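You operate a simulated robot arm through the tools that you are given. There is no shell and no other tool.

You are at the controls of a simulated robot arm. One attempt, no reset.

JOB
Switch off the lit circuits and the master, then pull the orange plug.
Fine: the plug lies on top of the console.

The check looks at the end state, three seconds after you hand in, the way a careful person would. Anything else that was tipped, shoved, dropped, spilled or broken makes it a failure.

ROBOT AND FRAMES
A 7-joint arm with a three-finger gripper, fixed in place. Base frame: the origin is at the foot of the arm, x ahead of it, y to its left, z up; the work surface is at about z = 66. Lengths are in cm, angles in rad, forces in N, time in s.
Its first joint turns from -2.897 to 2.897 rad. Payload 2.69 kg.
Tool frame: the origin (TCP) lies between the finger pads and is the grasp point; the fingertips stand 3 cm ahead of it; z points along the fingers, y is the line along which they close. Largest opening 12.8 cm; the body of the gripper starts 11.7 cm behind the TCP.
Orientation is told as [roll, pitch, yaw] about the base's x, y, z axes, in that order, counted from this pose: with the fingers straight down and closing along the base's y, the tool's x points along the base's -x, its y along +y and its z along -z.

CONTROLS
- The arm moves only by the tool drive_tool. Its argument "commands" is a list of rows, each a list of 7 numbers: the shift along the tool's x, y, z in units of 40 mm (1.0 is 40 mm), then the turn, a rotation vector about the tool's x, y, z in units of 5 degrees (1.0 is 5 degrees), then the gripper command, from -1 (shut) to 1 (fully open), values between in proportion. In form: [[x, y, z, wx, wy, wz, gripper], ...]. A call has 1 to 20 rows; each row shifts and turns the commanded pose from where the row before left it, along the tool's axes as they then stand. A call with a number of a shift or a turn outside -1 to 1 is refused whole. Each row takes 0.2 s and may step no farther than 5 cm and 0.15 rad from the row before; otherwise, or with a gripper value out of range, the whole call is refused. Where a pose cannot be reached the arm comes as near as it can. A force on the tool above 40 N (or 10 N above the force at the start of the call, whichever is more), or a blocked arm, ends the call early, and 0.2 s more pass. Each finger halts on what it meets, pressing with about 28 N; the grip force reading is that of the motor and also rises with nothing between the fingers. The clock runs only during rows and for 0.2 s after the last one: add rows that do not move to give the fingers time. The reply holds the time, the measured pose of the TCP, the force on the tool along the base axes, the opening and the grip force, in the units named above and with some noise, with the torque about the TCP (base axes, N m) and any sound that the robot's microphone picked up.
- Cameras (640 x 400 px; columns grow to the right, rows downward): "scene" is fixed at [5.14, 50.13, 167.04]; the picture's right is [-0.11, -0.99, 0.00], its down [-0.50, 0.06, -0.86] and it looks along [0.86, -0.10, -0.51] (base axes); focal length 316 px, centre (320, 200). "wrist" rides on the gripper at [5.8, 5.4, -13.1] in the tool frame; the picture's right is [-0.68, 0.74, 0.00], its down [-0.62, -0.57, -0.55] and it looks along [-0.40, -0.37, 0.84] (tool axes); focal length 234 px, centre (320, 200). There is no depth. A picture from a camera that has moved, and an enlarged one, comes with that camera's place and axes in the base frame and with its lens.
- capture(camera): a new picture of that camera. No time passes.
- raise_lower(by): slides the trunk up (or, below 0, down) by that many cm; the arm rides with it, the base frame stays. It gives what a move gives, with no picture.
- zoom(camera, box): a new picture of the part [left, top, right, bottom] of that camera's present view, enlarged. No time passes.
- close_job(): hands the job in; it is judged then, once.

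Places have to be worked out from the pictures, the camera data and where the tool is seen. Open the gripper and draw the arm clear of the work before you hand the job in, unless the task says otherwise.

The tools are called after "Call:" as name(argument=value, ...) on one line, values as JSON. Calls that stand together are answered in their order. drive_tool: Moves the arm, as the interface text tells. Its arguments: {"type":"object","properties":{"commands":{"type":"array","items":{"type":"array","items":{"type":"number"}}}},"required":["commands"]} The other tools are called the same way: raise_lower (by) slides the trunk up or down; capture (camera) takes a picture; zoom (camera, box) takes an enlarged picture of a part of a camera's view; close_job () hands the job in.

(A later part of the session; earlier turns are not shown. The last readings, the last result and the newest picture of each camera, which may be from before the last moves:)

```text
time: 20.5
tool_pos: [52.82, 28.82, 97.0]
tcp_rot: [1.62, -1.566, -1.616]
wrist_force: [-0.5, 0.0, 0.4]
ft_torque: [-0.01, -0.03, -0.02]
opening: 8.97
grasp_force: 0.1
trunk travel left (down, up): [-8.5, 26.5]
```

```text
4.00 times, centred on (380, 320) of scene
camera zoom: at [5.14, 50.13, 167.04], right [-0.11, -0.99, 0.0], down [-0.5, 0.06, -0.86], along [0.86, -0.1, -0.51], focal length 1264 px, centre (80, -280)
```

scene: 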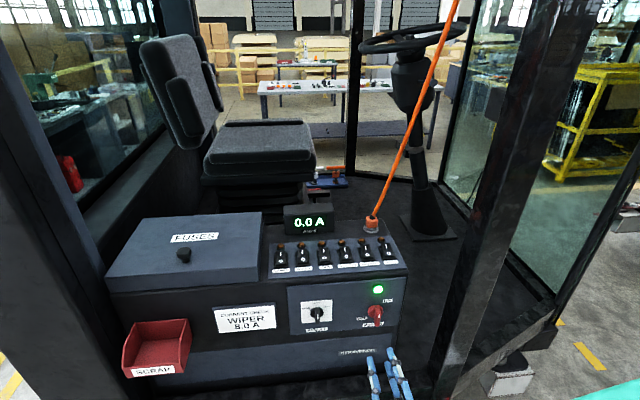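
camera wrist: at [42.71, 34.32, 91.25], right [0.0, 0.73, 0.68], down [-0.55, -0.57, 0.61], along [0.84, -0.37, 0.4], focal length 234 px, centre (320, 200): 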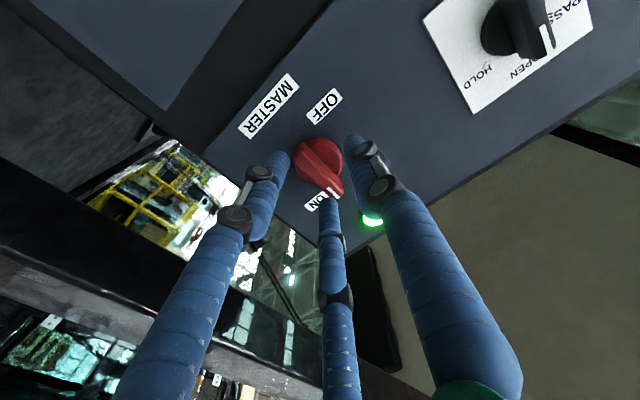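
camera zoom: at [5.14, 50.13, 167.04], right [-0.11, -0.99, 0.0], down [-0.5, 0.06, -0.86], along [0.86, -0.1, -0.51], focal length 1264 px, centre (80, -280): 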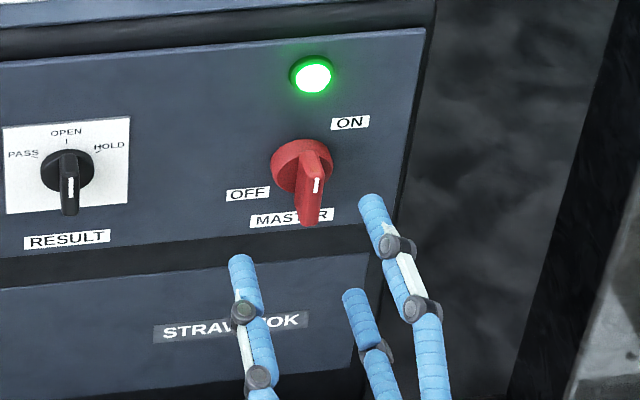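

With the wider opening, the bar is clear of all three fingers. I'll advance 5 cm in small steps to put the tips beside the bar, just short of the disc.

Call:
drive_tool(commands=[[0, 0.05, 0.35, 0, 0, 0, 0.4], [0, 0, 0.35, 0, 0, 0, 0.4], [0, 0, 0.3, 0, 0, 0, 0.4], [0, 0, 0.25, 0, 0, 0, 0.4]])

Call:
zoom(camera="wrist", box=[220, 60, 430, 260])

Call:
zoom(camera="scene", box=[320, 270, 440, 370])

```text
time: 21.5
tool_pos: [57.8, 29.09, 96.83]
tcp_rot: [1.565, -1.567, -1.561]
wrist_force: [0.3, -1.0, 0.1]
ft_torque: [-0.01, -0.01, 0.02]
opening: 8.95
grasp_force: 0.1
trunk travel left (down, up): [-8.5, 26.5]
```

```text
2.00 times, centred on (325, 160) of wrist
camera zoom: at [44.62, 34.49, 91.06], right [0.0, 0.73, 0.68], down [-0.55, -0.57, 0.61], along [0.84, -0.37, 0.4], focal length 468 px, centre (310, 280)
```

zoom: 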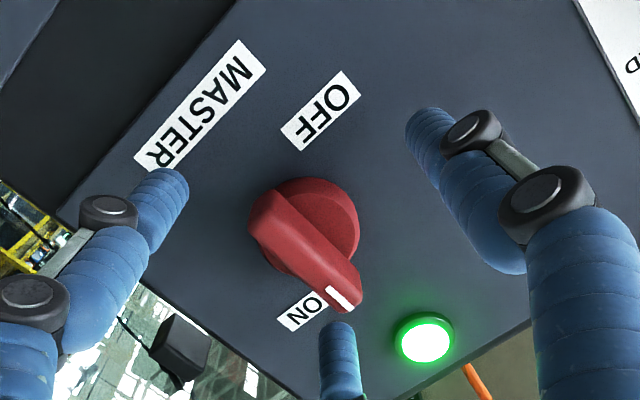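

```text
4.00 times, centred on (380, 320) of scene
camera zoom: at [5.14, 50.13, 167.04], right [-0.11, -0.99, 0.0], down [-0.5, 0.06, -0.86], along [0.86, -0.1, -0.51], focal length 1264 px, centre (80, -280)
```

zoom: 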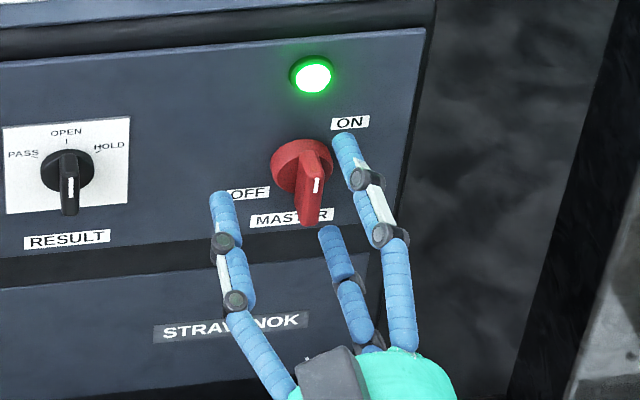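

The bar lies between the thumb on the left and the two fingers on the right. I'll close gently around it.

Call:
drive_tool(commands=[[0, 0, 0, 0, 0, 0, 0], [0, 0, 0, 0, 0, 0, -0.4], [0, 0, 0, 0, 0, 0, -0.7], [0, 0, 0, 0, 0, 0, -1], [0, 0, 0, 0, 0, 0, -1]])

Call:
zoom(camera="wrist", box=[220, 60, 430, 260])

Call:
zoom(camera="scene", box=[320, 270, 440, 370])

```text
time: 22.8
tool_pos: [57.67, 29.03, 97.34]
tcp_rot: [2.321, -1.56, -2.321]
wrist_force: [-12.3, -7.5, 10.8]
ft_torque: [0.0, -0.41, -0.82]
opening: 5.5
grasp_force: 28.0
trunk travel left (down, up): [-8.5, 26.5]
stopped in row 5: the force on the tool passed its limit at 41 N (the readings are from after the stop); the commanded pose is now the measured one
```

```text
2.00 times, centred on (325, 160) of wrist
camera zoom: at [44.71, 34.53, 91.37], right [-0.01, 0.73, 0.68], down [-0.55, -0.57, 0.61], along [0.83, -0.37, 0.41], focal length 468 px, centre (310, 280)
```

zoom: 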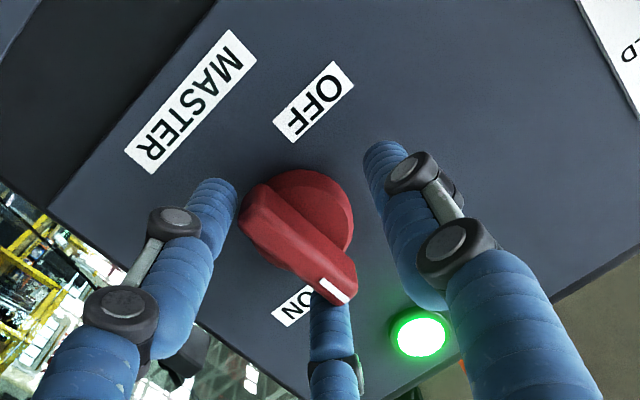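

```text
4.00 times, centred on (380, 320) of scene
camera zoom: at [5.14, 50.13, 167.04], right [-0.11, -0.99, 0.0], down [-0.5, 0.06, -0.86], along [0.86, -0.1, -0.51], focal length 1264 px, centre (80, -280)
```

zoom: 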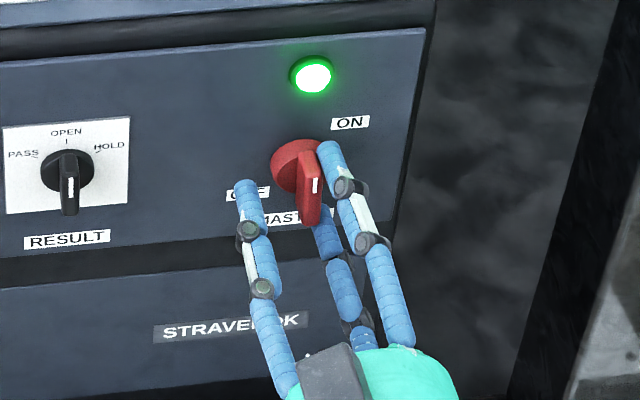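

The two right-hand fingers touch the bar's ends, with the opening at 5.5. I'll relax the squeeze to that width and turn the tool counter-clockwise, so the upper finger swings the bar's top toward OFF.

Call:
drive_tool(commands=[[0, 0, 0, 0, 0, 0, -0.12], [0, 0, 0, 0, 0, -1, -0.12], [0, 0, 0, 0, 0, -1, -0.12], [0, 0, 0, 0, 0, -1, -0.12], [0, 0, 0, 0, 0, -1, -0.12], [0, 0, 0, 0, 0, -1, -0.12], [0, 0, 0, 0, 0, -1, -0.12]])

Call:
zoom(camera="wrist", box=[220, 60, 430, 260])

Call:
zoom(camera="scene", box=[320, 270, 440, 370])

```text
time: 24.4
tool_pos: [57.75, 29.24, 97.15]
tcp_rot: [-1.58, -1.054, 1.582]
wrist_force: [0.8, -0.3, 1.8]
ft_torque: [-0.05, -0.03, 0.03]
opening: 5.86
grasp_force: 1.6
trunk travel left (down, up): [-8.5, 26.5]
```

```text
2.00 times, centred on (325, 160) of wrist
camera zoom: at [44.75, 30.93, 89.34], right [0.0, 0.97, 0.22], down [-0.55, -0.19, 0.81], along [0.83, -0.12, 0.54], focal length 468 px, centre (310, 280)
```

zoom: 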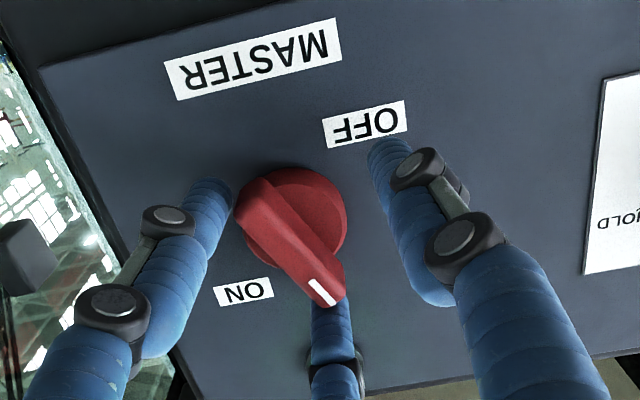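

```text
4.00 times, centred on (380, 320) of scene
camera zoom: at [5.14, 50.13, 167.04], right [-0.11, -0.99, 0.0], down [-0.5, 0.06, -0.86], along [0.86, -0.1, -0.51], focal length 1264 px, centre (80, -280)
```

zoom: 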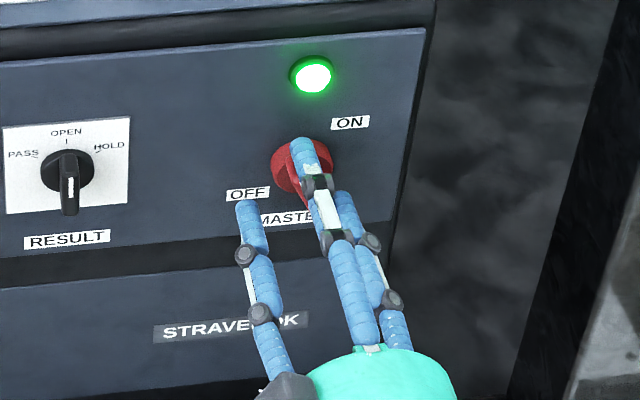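

The bar is following the hand, now about 30° around with low force. I'll keep turning.

Call:
drive_tool(commands=[[0, 0, 0, 0, 0, -1, -0.12], [0, 0, 0, 0, 0, -1, -0.12], [0, 0, 0, 0, 0, -1, -0.12], [0, 0, 0, 0, 0, -1, -0.12], [0, 0, 0, 0, 0, -1, -0.12], [0, 0, 0, 0, 0, -1, -0.12], [0, 0, 0, 0, 0, -1, -0.12], [0, 0, 0, 0, 0, -1, -0.12]])

Call:
zoom(camera="wrist", box=[220, 60, 430, 260])

Call:
zoom(camera="scene", box=[320, 270, 440, 370])

```text
time: 26.2
tool_pos: [57.88, 29.29, 97.3]
tcp_rot: [-1.576, -0.354, 1.574]
wrist_force: [0.5, 0.0, 0.9]
ft_torque: [0.03, 0.02, -0.01]
opening: 5.65
grasp_force: 0.0
trunk travel left (down, up): [-8.5, 26.5]
```

```text
2.00 times, centred on (325, 160) of wrist
camera zoom: at [44.78, 25.52, 90.0], right [0.0, 0.89, -0.46], down [-0.55, 0.38, 0.74], along [0.83, 0.25, 0.49], focal length 468 px, centre (310, 280)
```

zoom: 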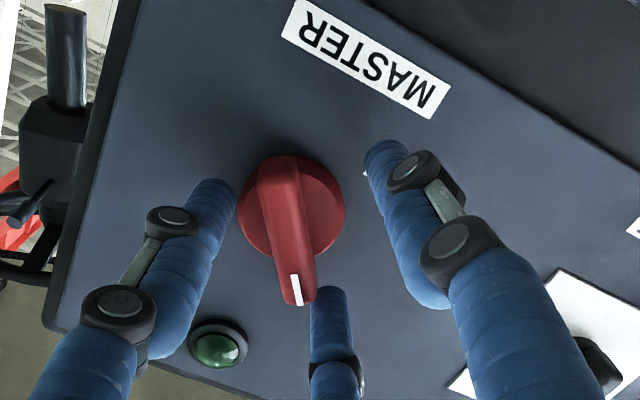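

```text
4.00 times, centred on (380, 320) of scene
camera zoom: at [5.14, 50.13, 167.04], right [-0.11, -0.99, 0.0], down [-0.5, 0.06, -0.86], along [0.86, -0.1, -0.51], focal length 1264 px, centre (80, -280)
```

zoom: 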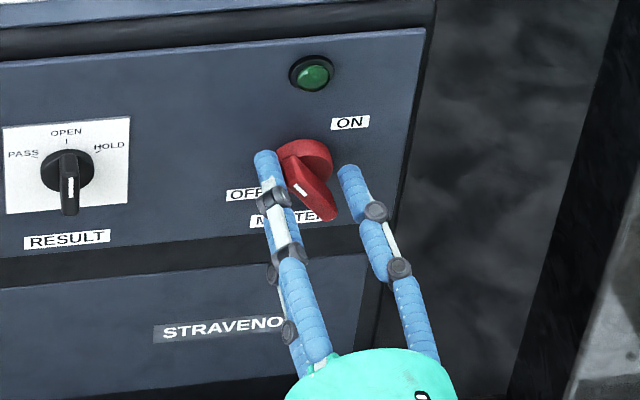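

The green master lamp has gone out, but the finger slipped past the bar's end and the bar stands only about 40° over, short of OFF. I'll withdraw straight back, close the fingers, turn the tool back and look again before pushing it the rest of the way.

Call:
drive_tool(commands=[[0, 0, -0.4, 0, 0, 0, 0], [0, 0, -0.7, 0, 0, 0, 0], [0, 0, -0.7, 0, 0, 0, 0], [0, 0, 0, 0, 0, 1, -0.5], [0, 0, 0, 0, 0, 1, -1], [0, 0, 0, 0, 0, 1, -1], [0, 0, 0, 0, 0, 1, -1], [0, 0, 0, 0, 0, 1, -1], [0, 0, 0, 0, 0, 1, -1], [0, 0, 0, 0, 0, 1, -1], [0, 0, 0, 0, 0, 1, -1], [0, 0, 0, 0, 0, 1, -1], [0, 0, 0, 0, 0, 1, -1], [0, 0, 0, 0, 0, 1, -1], [0, 0, 0, 0, 0, 1, -1], [0, 0, 0, 0, 0, 1, -1], [0, 0, 0, 0, 0, 1, -1]])

Call:
zoom(camera="wrist", box=[220, 60, 430, 260])

Call:
zoom(camera="scene", box=[320, 270, 440, 370])

```text
time: 29.8
tool_pos: [50.69, 29.26, 97.14]
tcp_rot: [2.104, -1.563, -2.101]
wrist_force: [1.1, -0.6, -0.2]
ft_torque: [-0.01, -0.01, 0.0]
opening: 0.22
grasp_force: 28.3
trunk travel left (down, up): [-8.5, 26.5]
```

```text
2.00 times, centred on (325, 160) of wrist
camera zoom: at [37.51, 34.61, 91.26], right [0.0, 0.73, 0.68], down [-0.55, -0.57, 0.61], along [0.83, -0.37, 0.41], focal length 468 px, centre (310, 280)
```

zoom: 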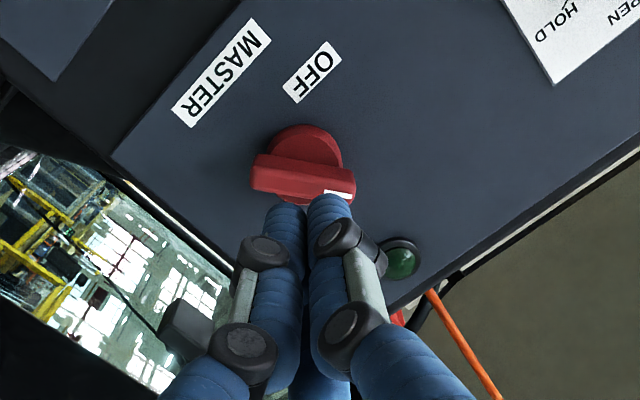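

```text
4.00 times, centred on (380, 320) of scene
camera zoom: at [5.14, 50.13, 167.04], right [-0.11, -0.99, 0.0], down [-0.5, 0.06, -0.86], along [0.86, -0.1, -0.51], focal length 1264 px, centre (80, -280)
```

zoom: 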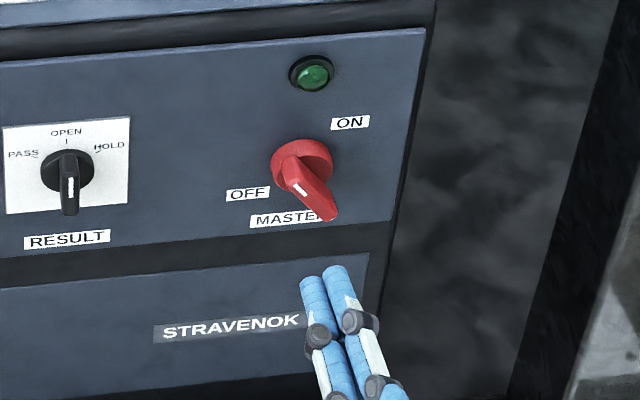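

The bar now points about 40° left of vertical, and the lamp is out. I'll place the closed fingertips above and right of the bar's upper end, ready to push it down-left to OFF.

Call:
drive_tool(commands=[[-0.76, -0.39, 0, 0, 0, 0, -1], [0, 0, 0.6, 0, 0, 0, -1], [0, 0, 0.5, 0, 0, 0, -1], [0, 0, 0.4, 0, 0, 0, -1], [0, 0, 0.3, 0, 0, 0, -1]])

Call:
zoom(camera="wrist", box=[220, 60, 430, 260])

Call:
zoom(camera="scene", box=[320, 270, 440, 370])

```text
time: 31.0
tool_pos: [57.8, 27.7, 100.37]
tcp_rot: [2.136, -1.564, -2.136]
wrist_force: [-0.1, -0.2, 0.5]
ft_torque: [0.01, -0.03, -0.01]
opening: 0.21
grasp_force: 28.2
trunk travel left (down, up): [-8.5, 26.5]
```

```text
2.00 times, centred on (325, 160) of wrist
camera zoom: at [44.75, 33.09, 94.37], right [0.0, 0.73, 0.68], down [-0.55, -0.57, 0.61], along [0.84, -0.37, 0.41], focal length 468 px, centre (310, 280)
```

zoom: 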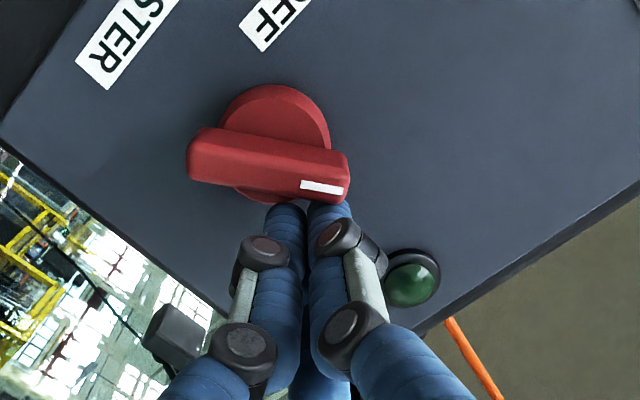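

```text
4.00 times, centred on (380, 320) of scene
camera zoom: at [5.14, 50.13, 167.04], right [-0.11, -0.99, 0.0], down [-0.5, 0.06, -0.86], along [0.86, -0.1, -0.51], focal length 1264 px, centre (80, -280)
```

zoom: 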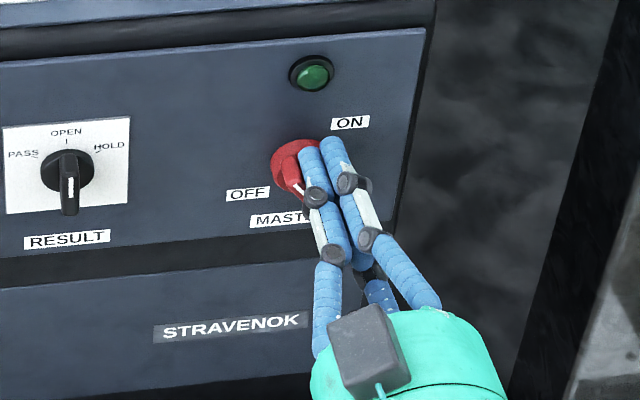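

The fingertips rest just beside the bar's upper half. I'll push along the arc in small steps and watch the force.

Call:
drive_tool(commands=[[0.104, 0.108, 0, 0, 0, 0, -1], [0.104, 0.108, 0, 0, 0, 0, -1], [0, 0.15, 0, 0, 0, 0, -1], [0.035, 0.143, 0, 0, 0, 0, -1], [0.0725, 0.128, 0, 0, 0, 0, -1]])

Call:
zoom(camera="wrist", box=[220, 60, 430, 260])

Call:
zoom(camera="scene", box=[320, 270, 440, 370])

```text
time: 32.1
tool_pos: [58.0, 29.74, 99.88]
tcp_rot: [2.391, -1.552, -2.394]
wrist_force: [0.3, 3.1, 9.2]
ft_torque: [0.04, 0.0, 0.0]
opening: 0.24
grasp_force: 28.4
trunk travel left (down, up): [-8.5, 26.5]
stopped in row 5: the force on the tool passed its limit at 51 N (the readings are from after the stop); the commanded pose is now the measured one
```

```text
2.00 times, centred on (325, 160) of wrist
camera zoom: at [44.99, 35.22, 93.77], right [-0.01, 0.73, 0.69], down [-0.56, -0.57, 0.6], along [0.83, -0.38, 0.41], focal length 468 px, centre (310, 280)
```

zoom: 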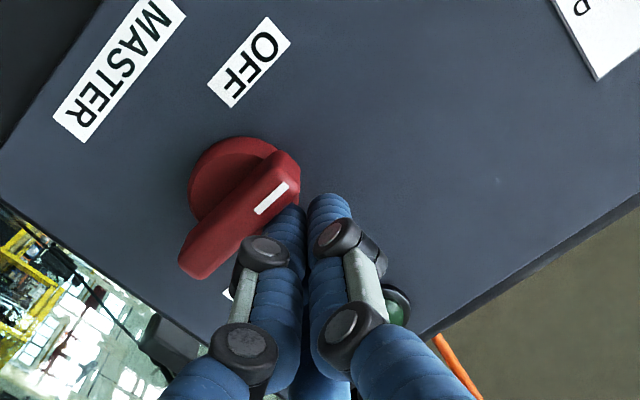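

```text
4.00 times, centred on (380, 320) of scene
camera zoom: at [5.14, 50.13, 167.04], right [-0.11, -0.99, 0.0], down [-0.5, 0.06, -0.86], along [0.86, -0.1, -0.51], focal length 1264 px, centre (80, -280)
```

zoom: 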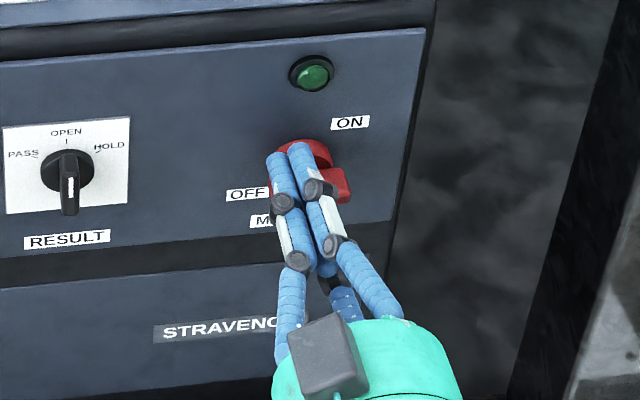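

The bar now lies horizontal, parallel to the label text, and it met a firm stop, which fits the OFF end stop. I'll withdraw upward and back and verify.

Call:
drive_tool(commands=[[-0.1, 0, -0.1, 0, 0, 0, -1], [-0.1, 0, -0.6, 0, 0, 0, -1], [0, 0, -0.8, 0, 0, 0, -1], [0, 0, -0.8, 0, 0, 0, -1]])

Call:
zoom(camera="wrist", box=[220, 60, 430, 260])

Call:
zoom(camera="scene", box=[320, 270, 440, 370])

Call:
zoom(camera="scene", box=[250, 190, 420, 296])

```text
time: 33.1
tool_pos: [48.77, 29.78, 100.22]
tcp_rot: [2.353, -1.555, -2.354]
wrist_force: [-0.1, 0.9, -0.3]
ft_torque: [0.01, -0.02, -0.02]
opening: 0.2
grasp_force: 27.6
trunk travel left (down, up): [-8.5, 26.5]
```

```text
2.00 times, centred on (325, 160) of wrist
camera zoom: at [35.66, 35.27, 94.27], right [-0.01, 0.73, 0.68], down [-0.56, -0.57, 0.6], along [0.83, -0.38, 0.41], focal length 468 px, centre (310, 280)
```

zoom: 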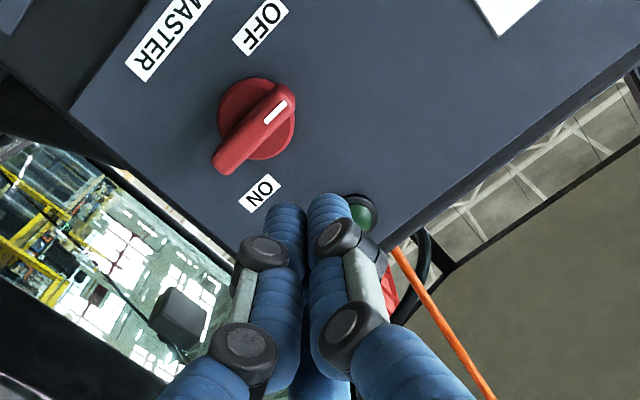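

```text
4.00 times, centred on (380, 320) of scene
camera zoom: at [5.14, 50.13, 167.04], right [-0.11, -0.99, 0.0], down [-0.5, 0.06, -0.86], along [0.86, -0.1, -0.51], focal length 1264 px, centre (80, -280)
```

zoom: 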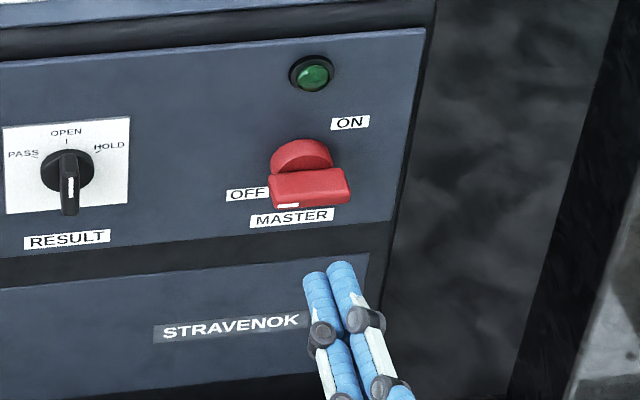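

```text
3.76 times, centred on (335, 243) of scene
camera zoom: at [5.14, 50.13, 167.04], right [-0.11, -0.99, 0.0], down [-0.5, 0.06, -0.86], along [0.86, -0.1, -0.51], focal length 1190 px, centre (264, 38)
```

zoom: 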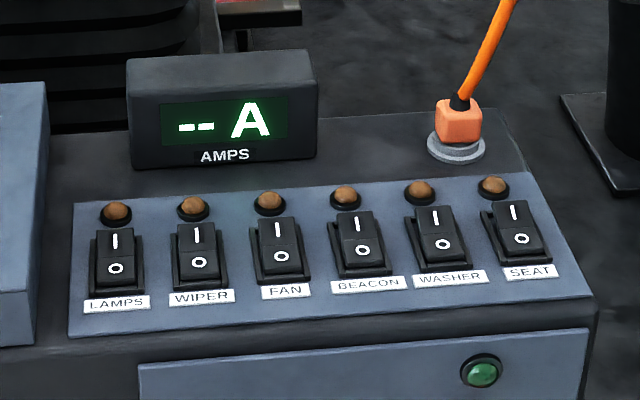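

All six circuits are off, the handle points at OFF and the meter shows "--", so only the plug is left. The cord leans toward the robot and to −y. I'll take the plug with the hand nearly vertical, leaning its back toward +y, so the cord passes through the gap between the two −y fingers. I'll raise the trunk and arm first.

Call:
raise_lower(by=9)

Call:
drive_tool(commands=[[-0.9, 0.3, 0, 0, 0, 0, -1], [-0.9, 0.3, 0, 0, 0, 0, -1], [-0.9, 0.4, 0, 0, 0, 0, -1], [-0.9, 0.4, 0, 0, 0, 0, -1], [-0.9, 0.4, 0, 0, 0, 0, -1], [-0.9, 0.4, 0, 0, 0, 0, -1]])

Call:
drive_tool(commands=[[0, 0, 0, 0, 1, 0, -1], [0, 0, 0, 0, 1, 0, -1], [0, 0, 0, 0, 1, 0, -1], [0, 0, 0, 0, 1, 0, -1], [0, 0, 0, 0, 1, 0, -1], [0, 0, 0, 0, 1, 0, -1], [0, 0, 0, 0, 1, 0, -1], [0, 0, 0, 0, 1, 0, -1], [0, 0, 0, 0, 1, 0, -1], [0, 0, 0, 0, 1, 0, -1], [0, 0, 0, 0, 1, 0, -1], [0, 0, 0, 0, 1, 0, -1], [0, 0, 0, 0, 1, 0, -1], [0, 0, 0, 0, 1, 0, -1]])

Call:
capture(camera="scene")

Call:
capture(camera="wrist")

```text
time: 34.3
tool_pos: [48.76, 29.88, 109.27]
tcp_rot: [2.371, -1.555, -2.372]
wrist_force: [0.1, 0.1, -0.4]
ft_torque: [-0.01, 0.01, 0.01]
opening: 0.22
grasp_force: 27.8
trunk travel left (down, up): [-17.5, 17.5]
```

```text
time: 35.7
tool_pos: [48.57, 38.61, 130.7]
tcp_rot: [2.387, -1.556, -2.387]
wrist_force: [-0.1, -0.2, -0.5]
ft_torque: [0.0, -0.03, -0.01]
opening: 0.21
grasp_force: 28.0
trunk travel left (down, up): [-17.5, 17.5]
```

```text
time: 38.7
tool_pos: [48.56, 38.34, 130.93]
tcp_rot: [0.011, -0.359, -0.004]
wrist_force: [0.5, 0.4, 0.2]
ft_torque: [0.01, -0.04, 0.0]
opening: 0.22
grasp_force: 28.5
trunk travel left (down, up): [-17.5, 17.5]
```

```text
taken
```

scene: 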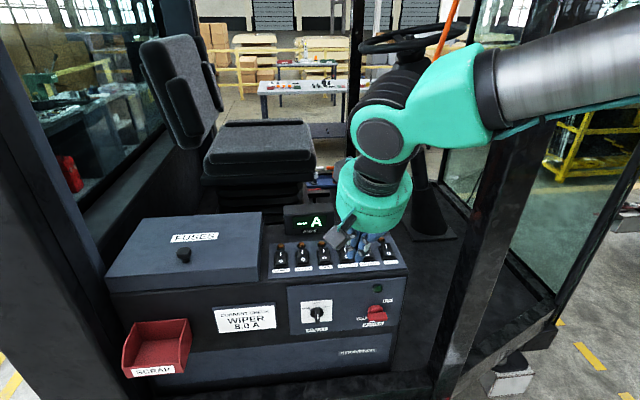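

```text
taken
camera wrist: at [38.43, 43.67, 141.19], right [0.63, 0.73, 0.25], down [0.38, -0.57, 0.72], along [0.67, -0.36, -0.64], focal length 234 px, centre (320, 200)
```

wrist: 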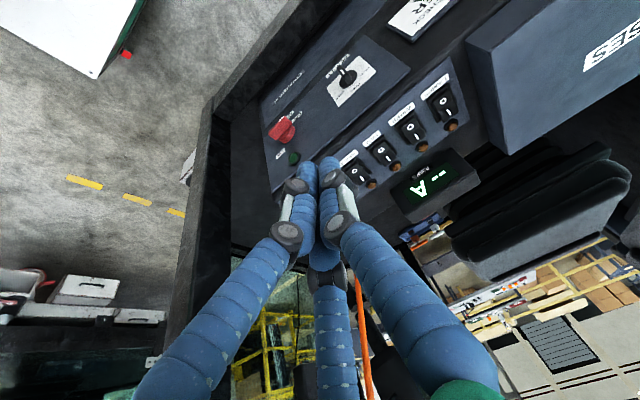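

The master and switches look right. I'll finish straightening the tool and move forward in stages on the +y side of the cord, checking the forearm against the cord as I go.

Call:
drive_tool(commands=[[-0.3, 0.3, -0.2, 0, 1, 0, -1], [-0.4, 0.3, -0.2, 0, 1, 0, -1], [-0.5, 0.3, -0.1, 0, 1, 0, -1], [-0.6, 0.3, 0, 0, 1, 0, -1], [-0.8, 0, 0, 0, 0, 0, -1], [-0.8, 0, 0, 0, 0, 0, -1]])

Call:
capture(camera="scene")

Call:
capture(camera="wrist")

```text
time: 40.1
tool_pos: [61.48, 43.35, 134.61]
tcp_rot: [0.01, -0.011, 0.001]
wrist_force: [-1.9, -0.4, -0.5]
ft_torque: [0.03, -0.07, -0.01]
opening: 0.22
grasp_force: 27.8
trunk travel left (down, up): [-17.5, 17.5]
```

```text
taken
```

scene: 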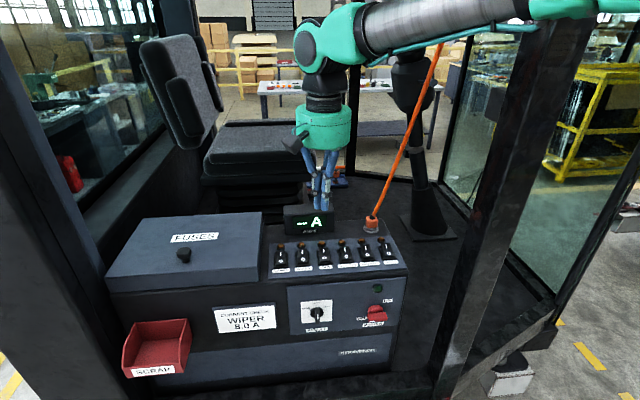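

```text
taken
camera wrist: at [55.5, 48.48, 147.62], right [0.68, 0.74, 0.01], down [0.61, -0.57, 0.55], along [0.41, -0.36, -0.84], focal length 234 px, centre (320, 200)
```

wrist: 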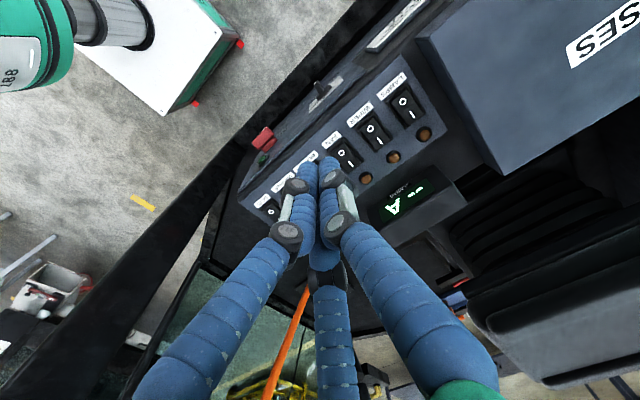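

The forearm would cross the cord if I came in from the +y side. A safer plan is to lean the hand back toward the robot at about 45°, with a roll of about 20° so the upper gap between fingers faces the cord. The third finger then lies on the plug's near face. I'll go back to that pose short of the plug and look.

Call:
drive_tool(commands=[[0.3, -0.3, 0, 0, -1, 0, -1], [0.3, -0.4, 0, 0, -1, 0, -1], [0.2, -0.5, 0, 0, -1, 0, -1], [0, -0.6, 0, 0, -1, 0, -1], [0, -0.6, 0, 0, -1, 0, -1], [0, -0.6, 0, 0, -1, 0, -1], [0, -0.6, 0, 0, -1, 0, -1], [0, -0.6, 0, 0, -1, 0, -1], [0, 0, 0, 0, -1, 0, -1], [0, 0, 0, 0, 0, 1, -1], [0, 0, 0, 0, 0, 1, -1], [0, 0, 0, 0, 0, 1, -1], [0, 0, 0, 0, 0, 1, -1]])

Call:
capture(camera="scene")

Call:
capture(camera="wrist")

```text
time: 42.9
tool_pos: [58.09, 26.4, 133.94]
tcp_rot: [0.349, -0.731, -0.491]
wrist_force: [0.2, -0.3, -0.3]
ft_torque: [0.02, 0.0, -0.01]
opening: 0.23
grasp_force: 28.1
trunk travel left (down, up): [-17.5, 17.5]
```

```text
taken
```

scene: 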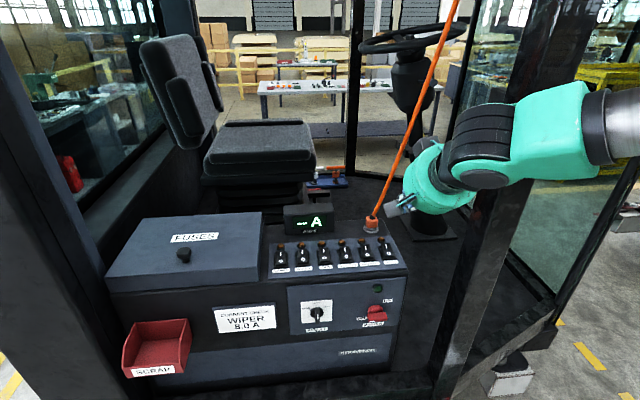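

```text
taken
camera wrist: at [46.19, 33.37, 140.55], right [0.62, 0.45, 0.64], down [-0.12, -0.75, 0.65], along [0.77, -0.48, -0.41], focal length 234 px, centre (320, 200)
```

wrist: 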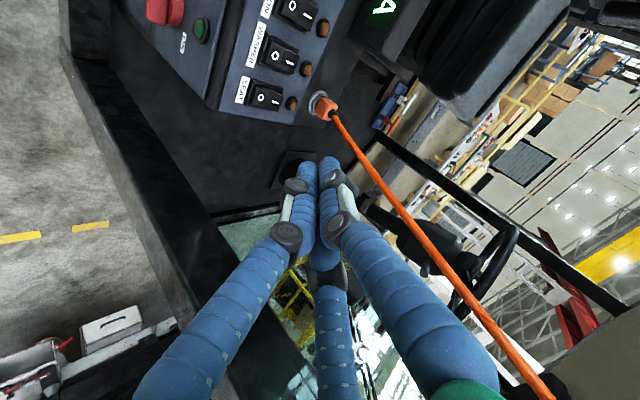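

The whole cord is visible and clear of the hand. I'll zoom on the plug in both cameras to fix its position.

Call:
zoom(camera="wrist", box=[280, 70, 370, 126])

Call:
zoom(camera="scene", box=[350, 200, 400, 240])

```text
7.11 times, centred on (325, 98) of wrist
camera zoom: at [46.19, 33.37, 140.55], right [0.62, 0.45, 0.64], down [-0.12, -0.75, 0.65], along [0.77, -0.48, -0.41], focal length 1665 px, centre (284, 925)
```

zoom: 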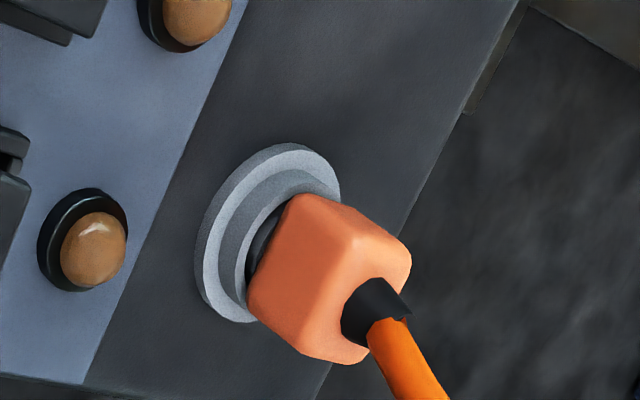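

```text
10.00 times, centred on (375, 220) of scene
camera zoom: at [5.14, 50.13, 167.04], right [-0.11, -0.99, 0.0], down [-0.5, 0.06, -0.86], along [0.86, -0.1, -0.51], focal length 3160 px, centre (-230, 0)
```

zoom: 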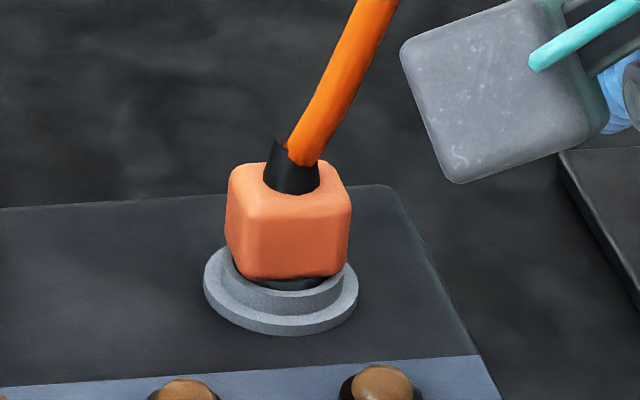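

The plug's top centre works out at about (82.3, 25.6, 113.6), with the cube 3.5 cm wide and about 3 cm tall. At a 45° tilt the low finger would strike the console. So I'll lean the hand only 30°, its back toward −x/+y, with roll 0, which puts the thumb at +y and leaves the −y gap for the cord. I'm reorienting now, well clear of everything.

Call:
drive_tool(commands=[[0, 0, 0, 0, 0, -1, -1], [0, 0, 0, 0, 0, -1, -1], [0, 0, 0, 0, 0, -1, -1], [0, 0, 0, 0, 0, -1, -1], [0, 0, 0, 0, 1, 0, -1], [0, 0, 0, 0, 1, 0, -1], [0, 0, 0, 0, 1, 0, -1], [0, 0, 0, 0, 1, 0, -1], [0, 0, 0, 0, 1, 0, -1], [0, 0, 0, 0, 1, 0, -1], [0, 0, 0, 0, 1, 0, -1], [0, 0, 0, 0, 1, 0, -1], [0, 0, 0, 0, 1, 0, -1]])

Call:
drive_tool(commands=[[0, 0.4, 0, 0.8, -0.6, 0, -1], [0, 0.4, 0, 0.8, -0.6, 0, -0.5], [0, 0.4, 0, 0.8, -0.6, 0, 0], [0, 0.4, 0, 0.8, -0.6, 0, 0.3], [0, 0.4, 0, 0.8, -0.6, 0, 0.3], [0, 0.4, 0, 0.8, -0.6, 0, 0.3]])

Call:
capture(camera="scene")

Call:
capture(camera="wrist")

```text
time: 45.7
tool_pos: [58.19, 26.34, 134.04]
tcp_rot: [0.009, -0.008, -0.001]
wrist_force: [-0.4, 0.5, 1.4]
ft_torque: [0.01, 0.0, -0.01]
opening: 0.2
grasp_force: 27.8
trunk travel left (down, up): [-17.5, 17.5]
```

```text
time: 47.1
tool_pos: [58.38, 35.8, 132.36]
tcp_rot: [-0.423, -0.316, 0.064]
wrist_force: [-0.5, 0.5, 0.4]
ft_torque: [-0.01, 0.0, -0.01]
opening: 8.32
grasp_force: 0.0
trunk travel left (down, up): [-17.5, 17.5]
```

```text
taken
```

scene: 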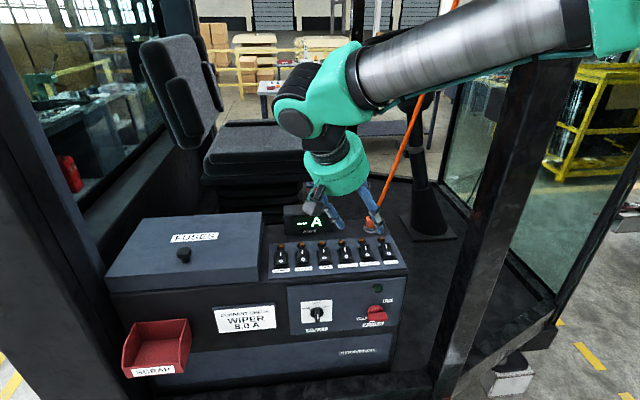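

```text
taken
camera wrist: at [49.16, 45.42, 139.73], right [0.69, 0.72, -0.08], down [0.37, -0.27, 0.89], along [0.62, -0.64, -0.45], focal length 234 px, centre (320, 200)
```

wrist: 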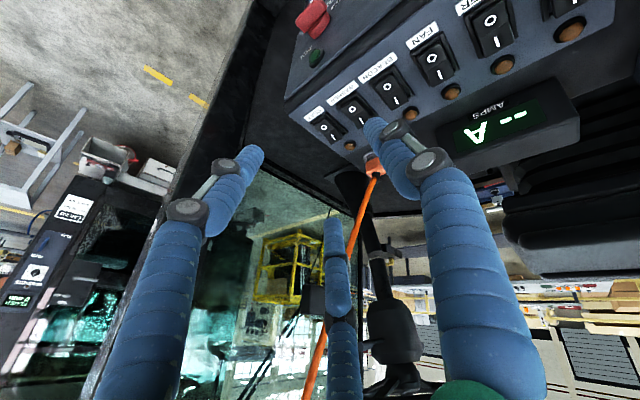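

Contact with the cord earlier gave only about 1 N, so it is soft; even so I'll keep clear of it. I'll move toward a pre-grasp point about 11 cm back along the tool axis from the plug, pausing halfway to check.

Call:
drive_tool(commands=[[-0.563, 0.004, 0.616, 0, 0, 0, 0.3], [-0.563, 0.004, 0.616, 0, 0, 0, 0.3], [-0.563, 0.004, 0.616, 0, 0, 0, 0.3], [-0.563, 0.004, 0.616, 0, 0, 0, 0.3]])

Call:
capture(camera="scene")

Call:
capture(camera="wrist")

```text
time: 48.1
tool_pos: [69.98, 32.49, 126.65]
tcp_rot: [-0.421, -0.317, 0.063]
wrist_force: [1.1, 0.0, 0.0]
ft_torque: [-0.01, -0.03, 0.01]
opening: 8.3
grasp_force: 0.1
trunk travel left (down, up): [-17.5, 17.5]
```

```text
taken
```

scene: 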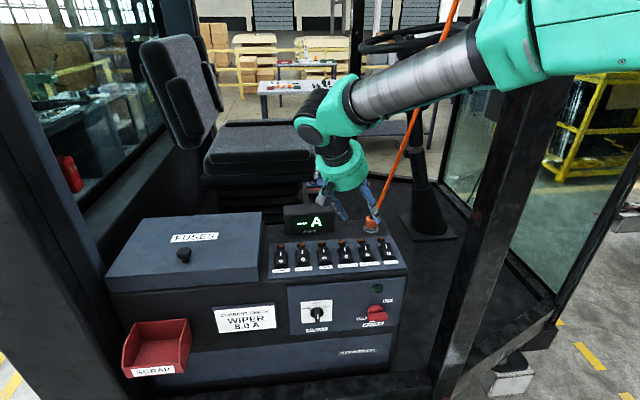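

```text
taken
camera wrist: at [60.71, 42.28, 134.12], right [0.69, 0.72, -0.08], down [0.38, -0.27, 0.89], along [0.62, -0.64, -0.45], focal length 234 px, centre (320, 200)
```

wrist: 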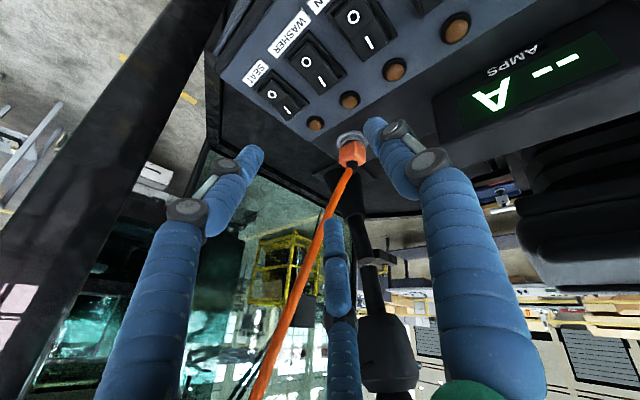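

The cord sits between the two −y fingers as planned, and forces are near zero. I'll zoom here to refine the plug's position from this new baseline.

Call:
zoom(camera="wrist", box=[310, 110, 400, 180])

Call:
zoom(camera="scene", box=[350, 180, 400, 240])

```text
5.71 times, centred on (355, 145) of wrist
camera zoom: at [60.71, 42.28, 134.12], right [0.69, 0.72, -0.08], down [0.38, -0.27, 0.89], along [0.62, -0.64, -0.45], focal length 1338 px, centre (120, 514)
```

zoom: 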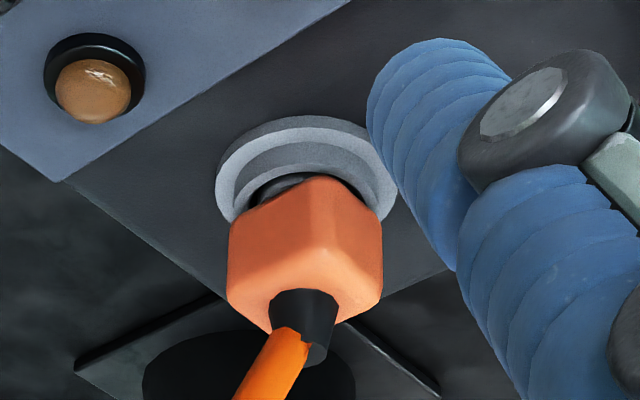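

```text
6.67 times, centred on (375, 210) of scene
camera zoom: at [5.14, 50.13, 167.04], right [-0.11, -0.99, 0.0], down [-0.5, 0.06, -0.86], along [0.86, -0.1, -0.51], focal length 2107 px, centre (-47, 133)
```

zoom: 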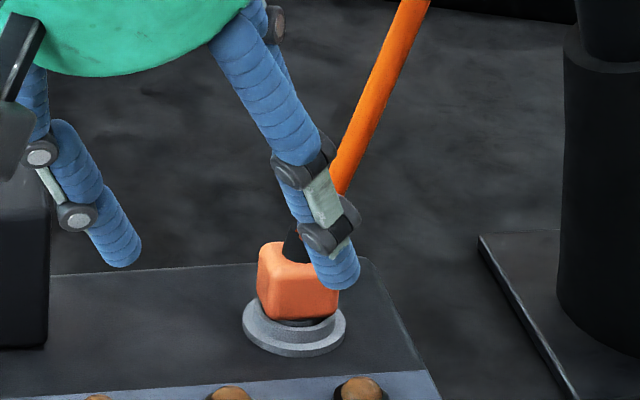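

The plug top is confirmed at (82.2, 25.5, 113.6), with its centre at about z = 112.2 and the flange at about 110. I'll move to 9 cm back on the axis with the opening near 6.5 cm.

Call:
drive_tool(commands=[[-0.415, 0, 0.6275, 0, 0, 0, 0.3], [-0.415, 0, 0.6275, 0, 0, 0, 0.2], [-0.415, 0, 0.6275, 0, 0, 0, 0.1], [-0.415, 0, 0.6275, 0, 0, 0, 0.03]])

Call:
capture(camera="wrist")

Call:
capture(camera="scene")

Call:
zoom(camera="scene", box=[330, 160, 420, 250])

```text
time: 49.1
tool_pos: [79.32, 28.89, 120.13]
tcp_rot: [-0.424, -0.316, 0.062]
wrist_force: [1.1, -0.7, 0.0]
ft_torque: [0.03, -0.03, -0.01]
opening: 6.61
grasp_force: 0.0
trunk travel left (down, up): [-17.5, 17.5]
```

```text
taken
camera wrist: at [70.11, 38.62, 127.45], right [0.69, 0.72, -0.08], down [0.37, -0.27, 0.89], along [0.62, -0.64, -0.45], focal length 234 px, centre (320, 200)
```

wrist: 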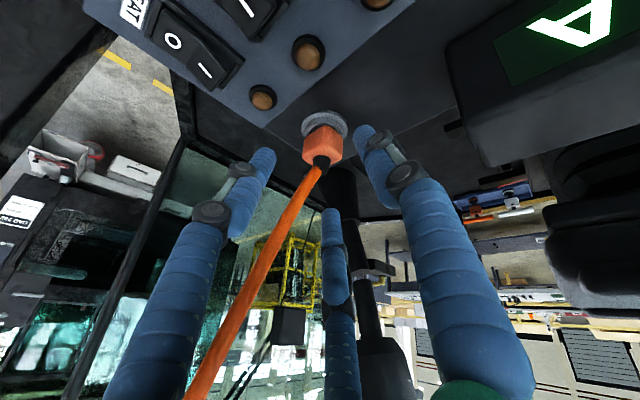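

```text
taken
```

scene: 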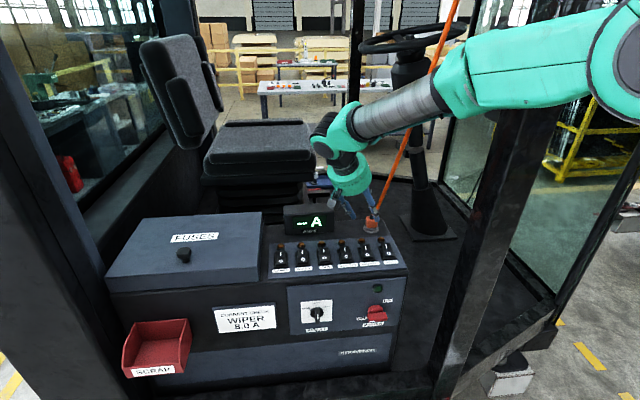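

```text
4.44 times, centred on (375, 205) of scene
camera zoom: at [5.14, 50.13, 167.04], right [-0.11, -0.99, 0.0], down [-0.5, 0.06, -0.86], along [0.86, -0.1, -0.51], focal length 1404 px, centre (76, 178)
```

zoom: 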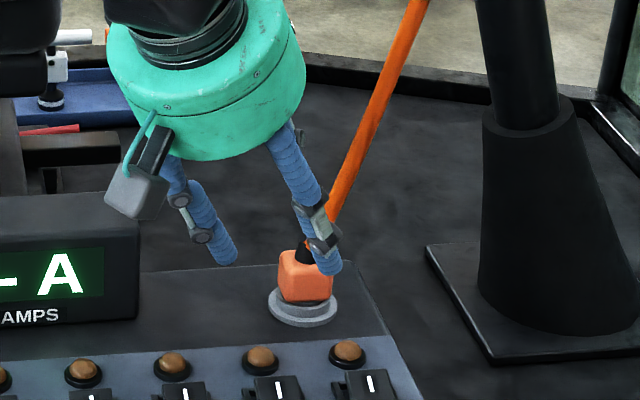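

The tool axis points right at the plug, predicted at pixel (320,144) and seen at (323,143), and the cord passes through the finger gap. I'll advance 6.4 cm along the axis.

Call:
drive_tool(commands=[[0, 0, 0.45, 0, 0, 0, 0.03], [0, 0, 0.45, 0, 0, 0, 0.03], [0, 0, 0.4, 0, 0, 0, 0.03], [0, 0, 0.3, 0, 0, 0, 0.03]])

Call:
capture(camera="wrist")

Call:
zoom(camera="scene", box=[330, 160, 420, 250])

```text
time: 50.1
tool_pos: [81.39, 26.51, 114.55]
tcp_rot: [-0.422, -0.319, 0.064]
wrist_force: [-1.5, 1.5, 2.2]
ft_torque: [0.15, 0.0, 0.05]
opening: 6.6
grasp_force: 0.0
trunk travel left (down, up): [-17.5, 17.5]
```

```text
taken
camera wrist: at [72.09, 36.21, 121.91], right [0.69, 0.72, -0.08], down [0.37, -0.27, 0.89], along [0.62, -0.64, -0.45], focal length 234 px, centre (320, 200)
```

wrist: 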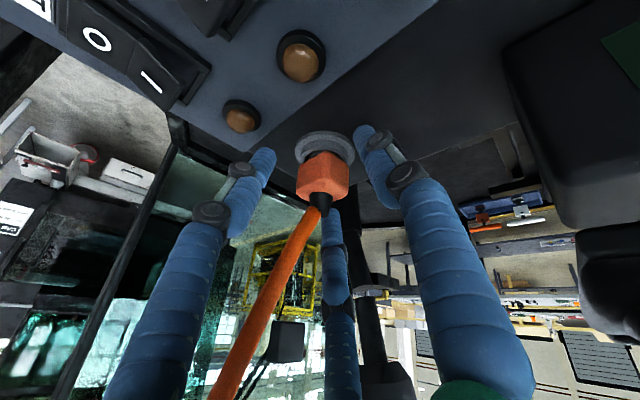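

```text
4.44 times, centred on (375, 205) of scene
camera zoom: at [5.14, 50.13, 167.04], right [-0.11, -0.99, 0.0], down [-0.5, 0.06, -0.86], along [0.86, -0.1, -0.51], focal length 1404 px, centre (76, 178)
```

zoom: 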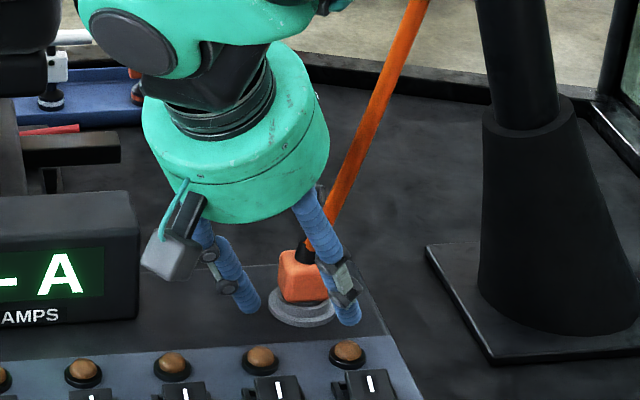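

The fingers surround the plug with only a couple of newtons on the tool. I'll close on it in stages.

Call:
drive_tool(commands=[[0, 0, 0, 0, 0, 0, -0.15], [0, 0, 0, 0, 0, 0, -0.3], [0, 0, 0, 0, 0, 0, -0.45], [0, 0, 0, 0, 0, 0, -0.6], [0, 0, 0, 0, 0, 0, -0.8], [0, 0, 0, 0, 0, 0, -1]])

Call:
capture(camera="wrist")

Call:
zoom(camera="scene", box=[330, 160, 420, 250])

```text
time: 51.5
tool_pos: [81.38, 26.69, 114.64]
tcp_rot: [-0.421, -0.321, 0.065]
wrist_force: [16.8, 8.4, 16.1]
ft_torque: [0.25, -0.25, 0.23]
opening: 3.77
grasp_force: 28.5
trunk travel left (down, up): [-17.5, 17.5]
```

```text
taken
camera wrist: at [72.17, 36.31, 122.03], right [0.69, 0.72, -0.07], down [0.37, -0.27, 0.89], along [0.62, -0.64, -0.45], focal length 234 px, centre (320, 200)
```

wrist: 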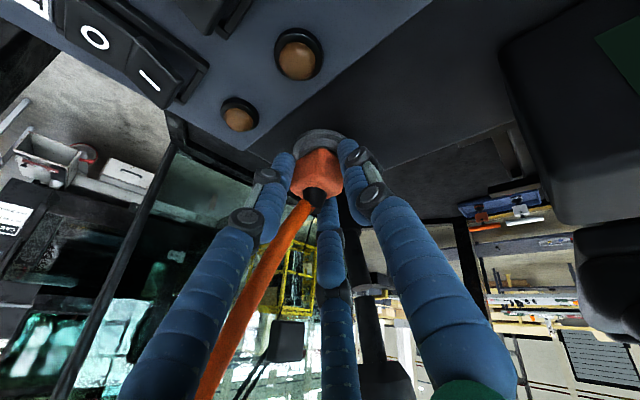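

```text
4.44 times, centred on (375, 205) of scene
camera zoom: at [5.14, 50.13, 167.04], right [-0.11, -0.99, 0.0], down [-0.5, 0.06, -0.86], along [0.86, -0.1, -0.51], focal length 1404 px, centre (76, 178)
```

zoom: 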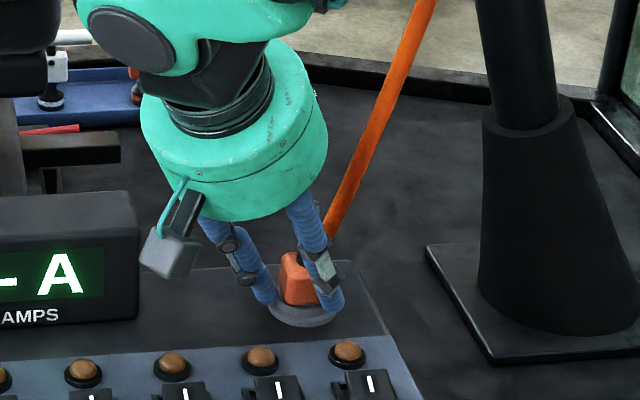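

The plug is gripped, with the opening at 3.77 and steady. I'll pull straight up in small steps.

Call:
drive_tool(commands=[[-0.039, -0.049, -0.108, 0, 0, 0, -1], [-0.039, -0.049, -0.108, 0, 0, 0, -1], [-0.039, -0.049, -0.108, 0, 0, 0, -1], [-0.039, -0.049, -0.108, 0, 0, 0, -1], [-0.039, -0.049, -0.108, 0, 0, 0, -1], [-0.039, -0.049, -0.108, 0, 0, 0, -1]])

Call:
capture(camera="wrist")

Call:
zoom(camera="scene", box=[330, 160, 420, 250])

```text
time: 52.9
tool_pos: [81.36, 26.53, 117.48]
tcp_rot: [-0.423, -0.316, 0.064]
wrist_force: [0.6, -0.3, 0.2]
ft_torque: [0.02, 0.01, 0.03]
opening: 3.35
grasp_force: 28.2
trunk travel left (down, up): [-17.5, 17.5]
```

```text
taken
camera wrist: at [72.06, 36.14, 124.91], right [0.69, 0.72, -0.08], down [0.38, -0.27, 0.89], along [0.62, -0.64, -0.45], focal length 234 px, centre (320, 200)
```

wrist: 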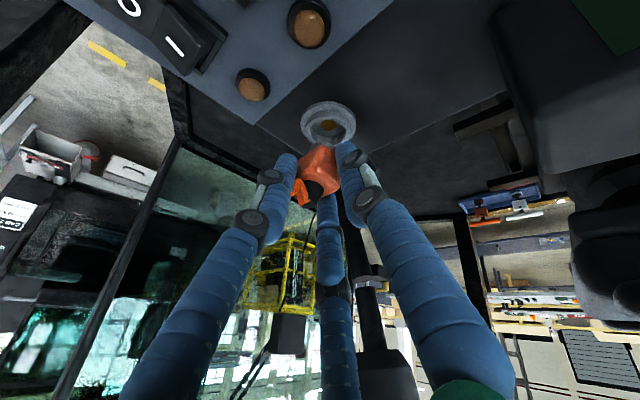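

```text
4.44 times, centred on (375, 205) of scene
camera zoom: at [5.14, 50.13, 167.04], right [-0.11, -0.99, 0.0], down [-0.5, 0.06, -0.86], along [0.86, -0.1, -0.51], focal length 1404 px, centre (76, 178)
```

zoom: 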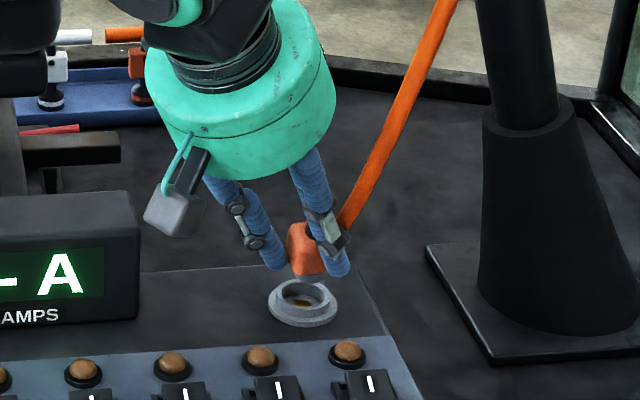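

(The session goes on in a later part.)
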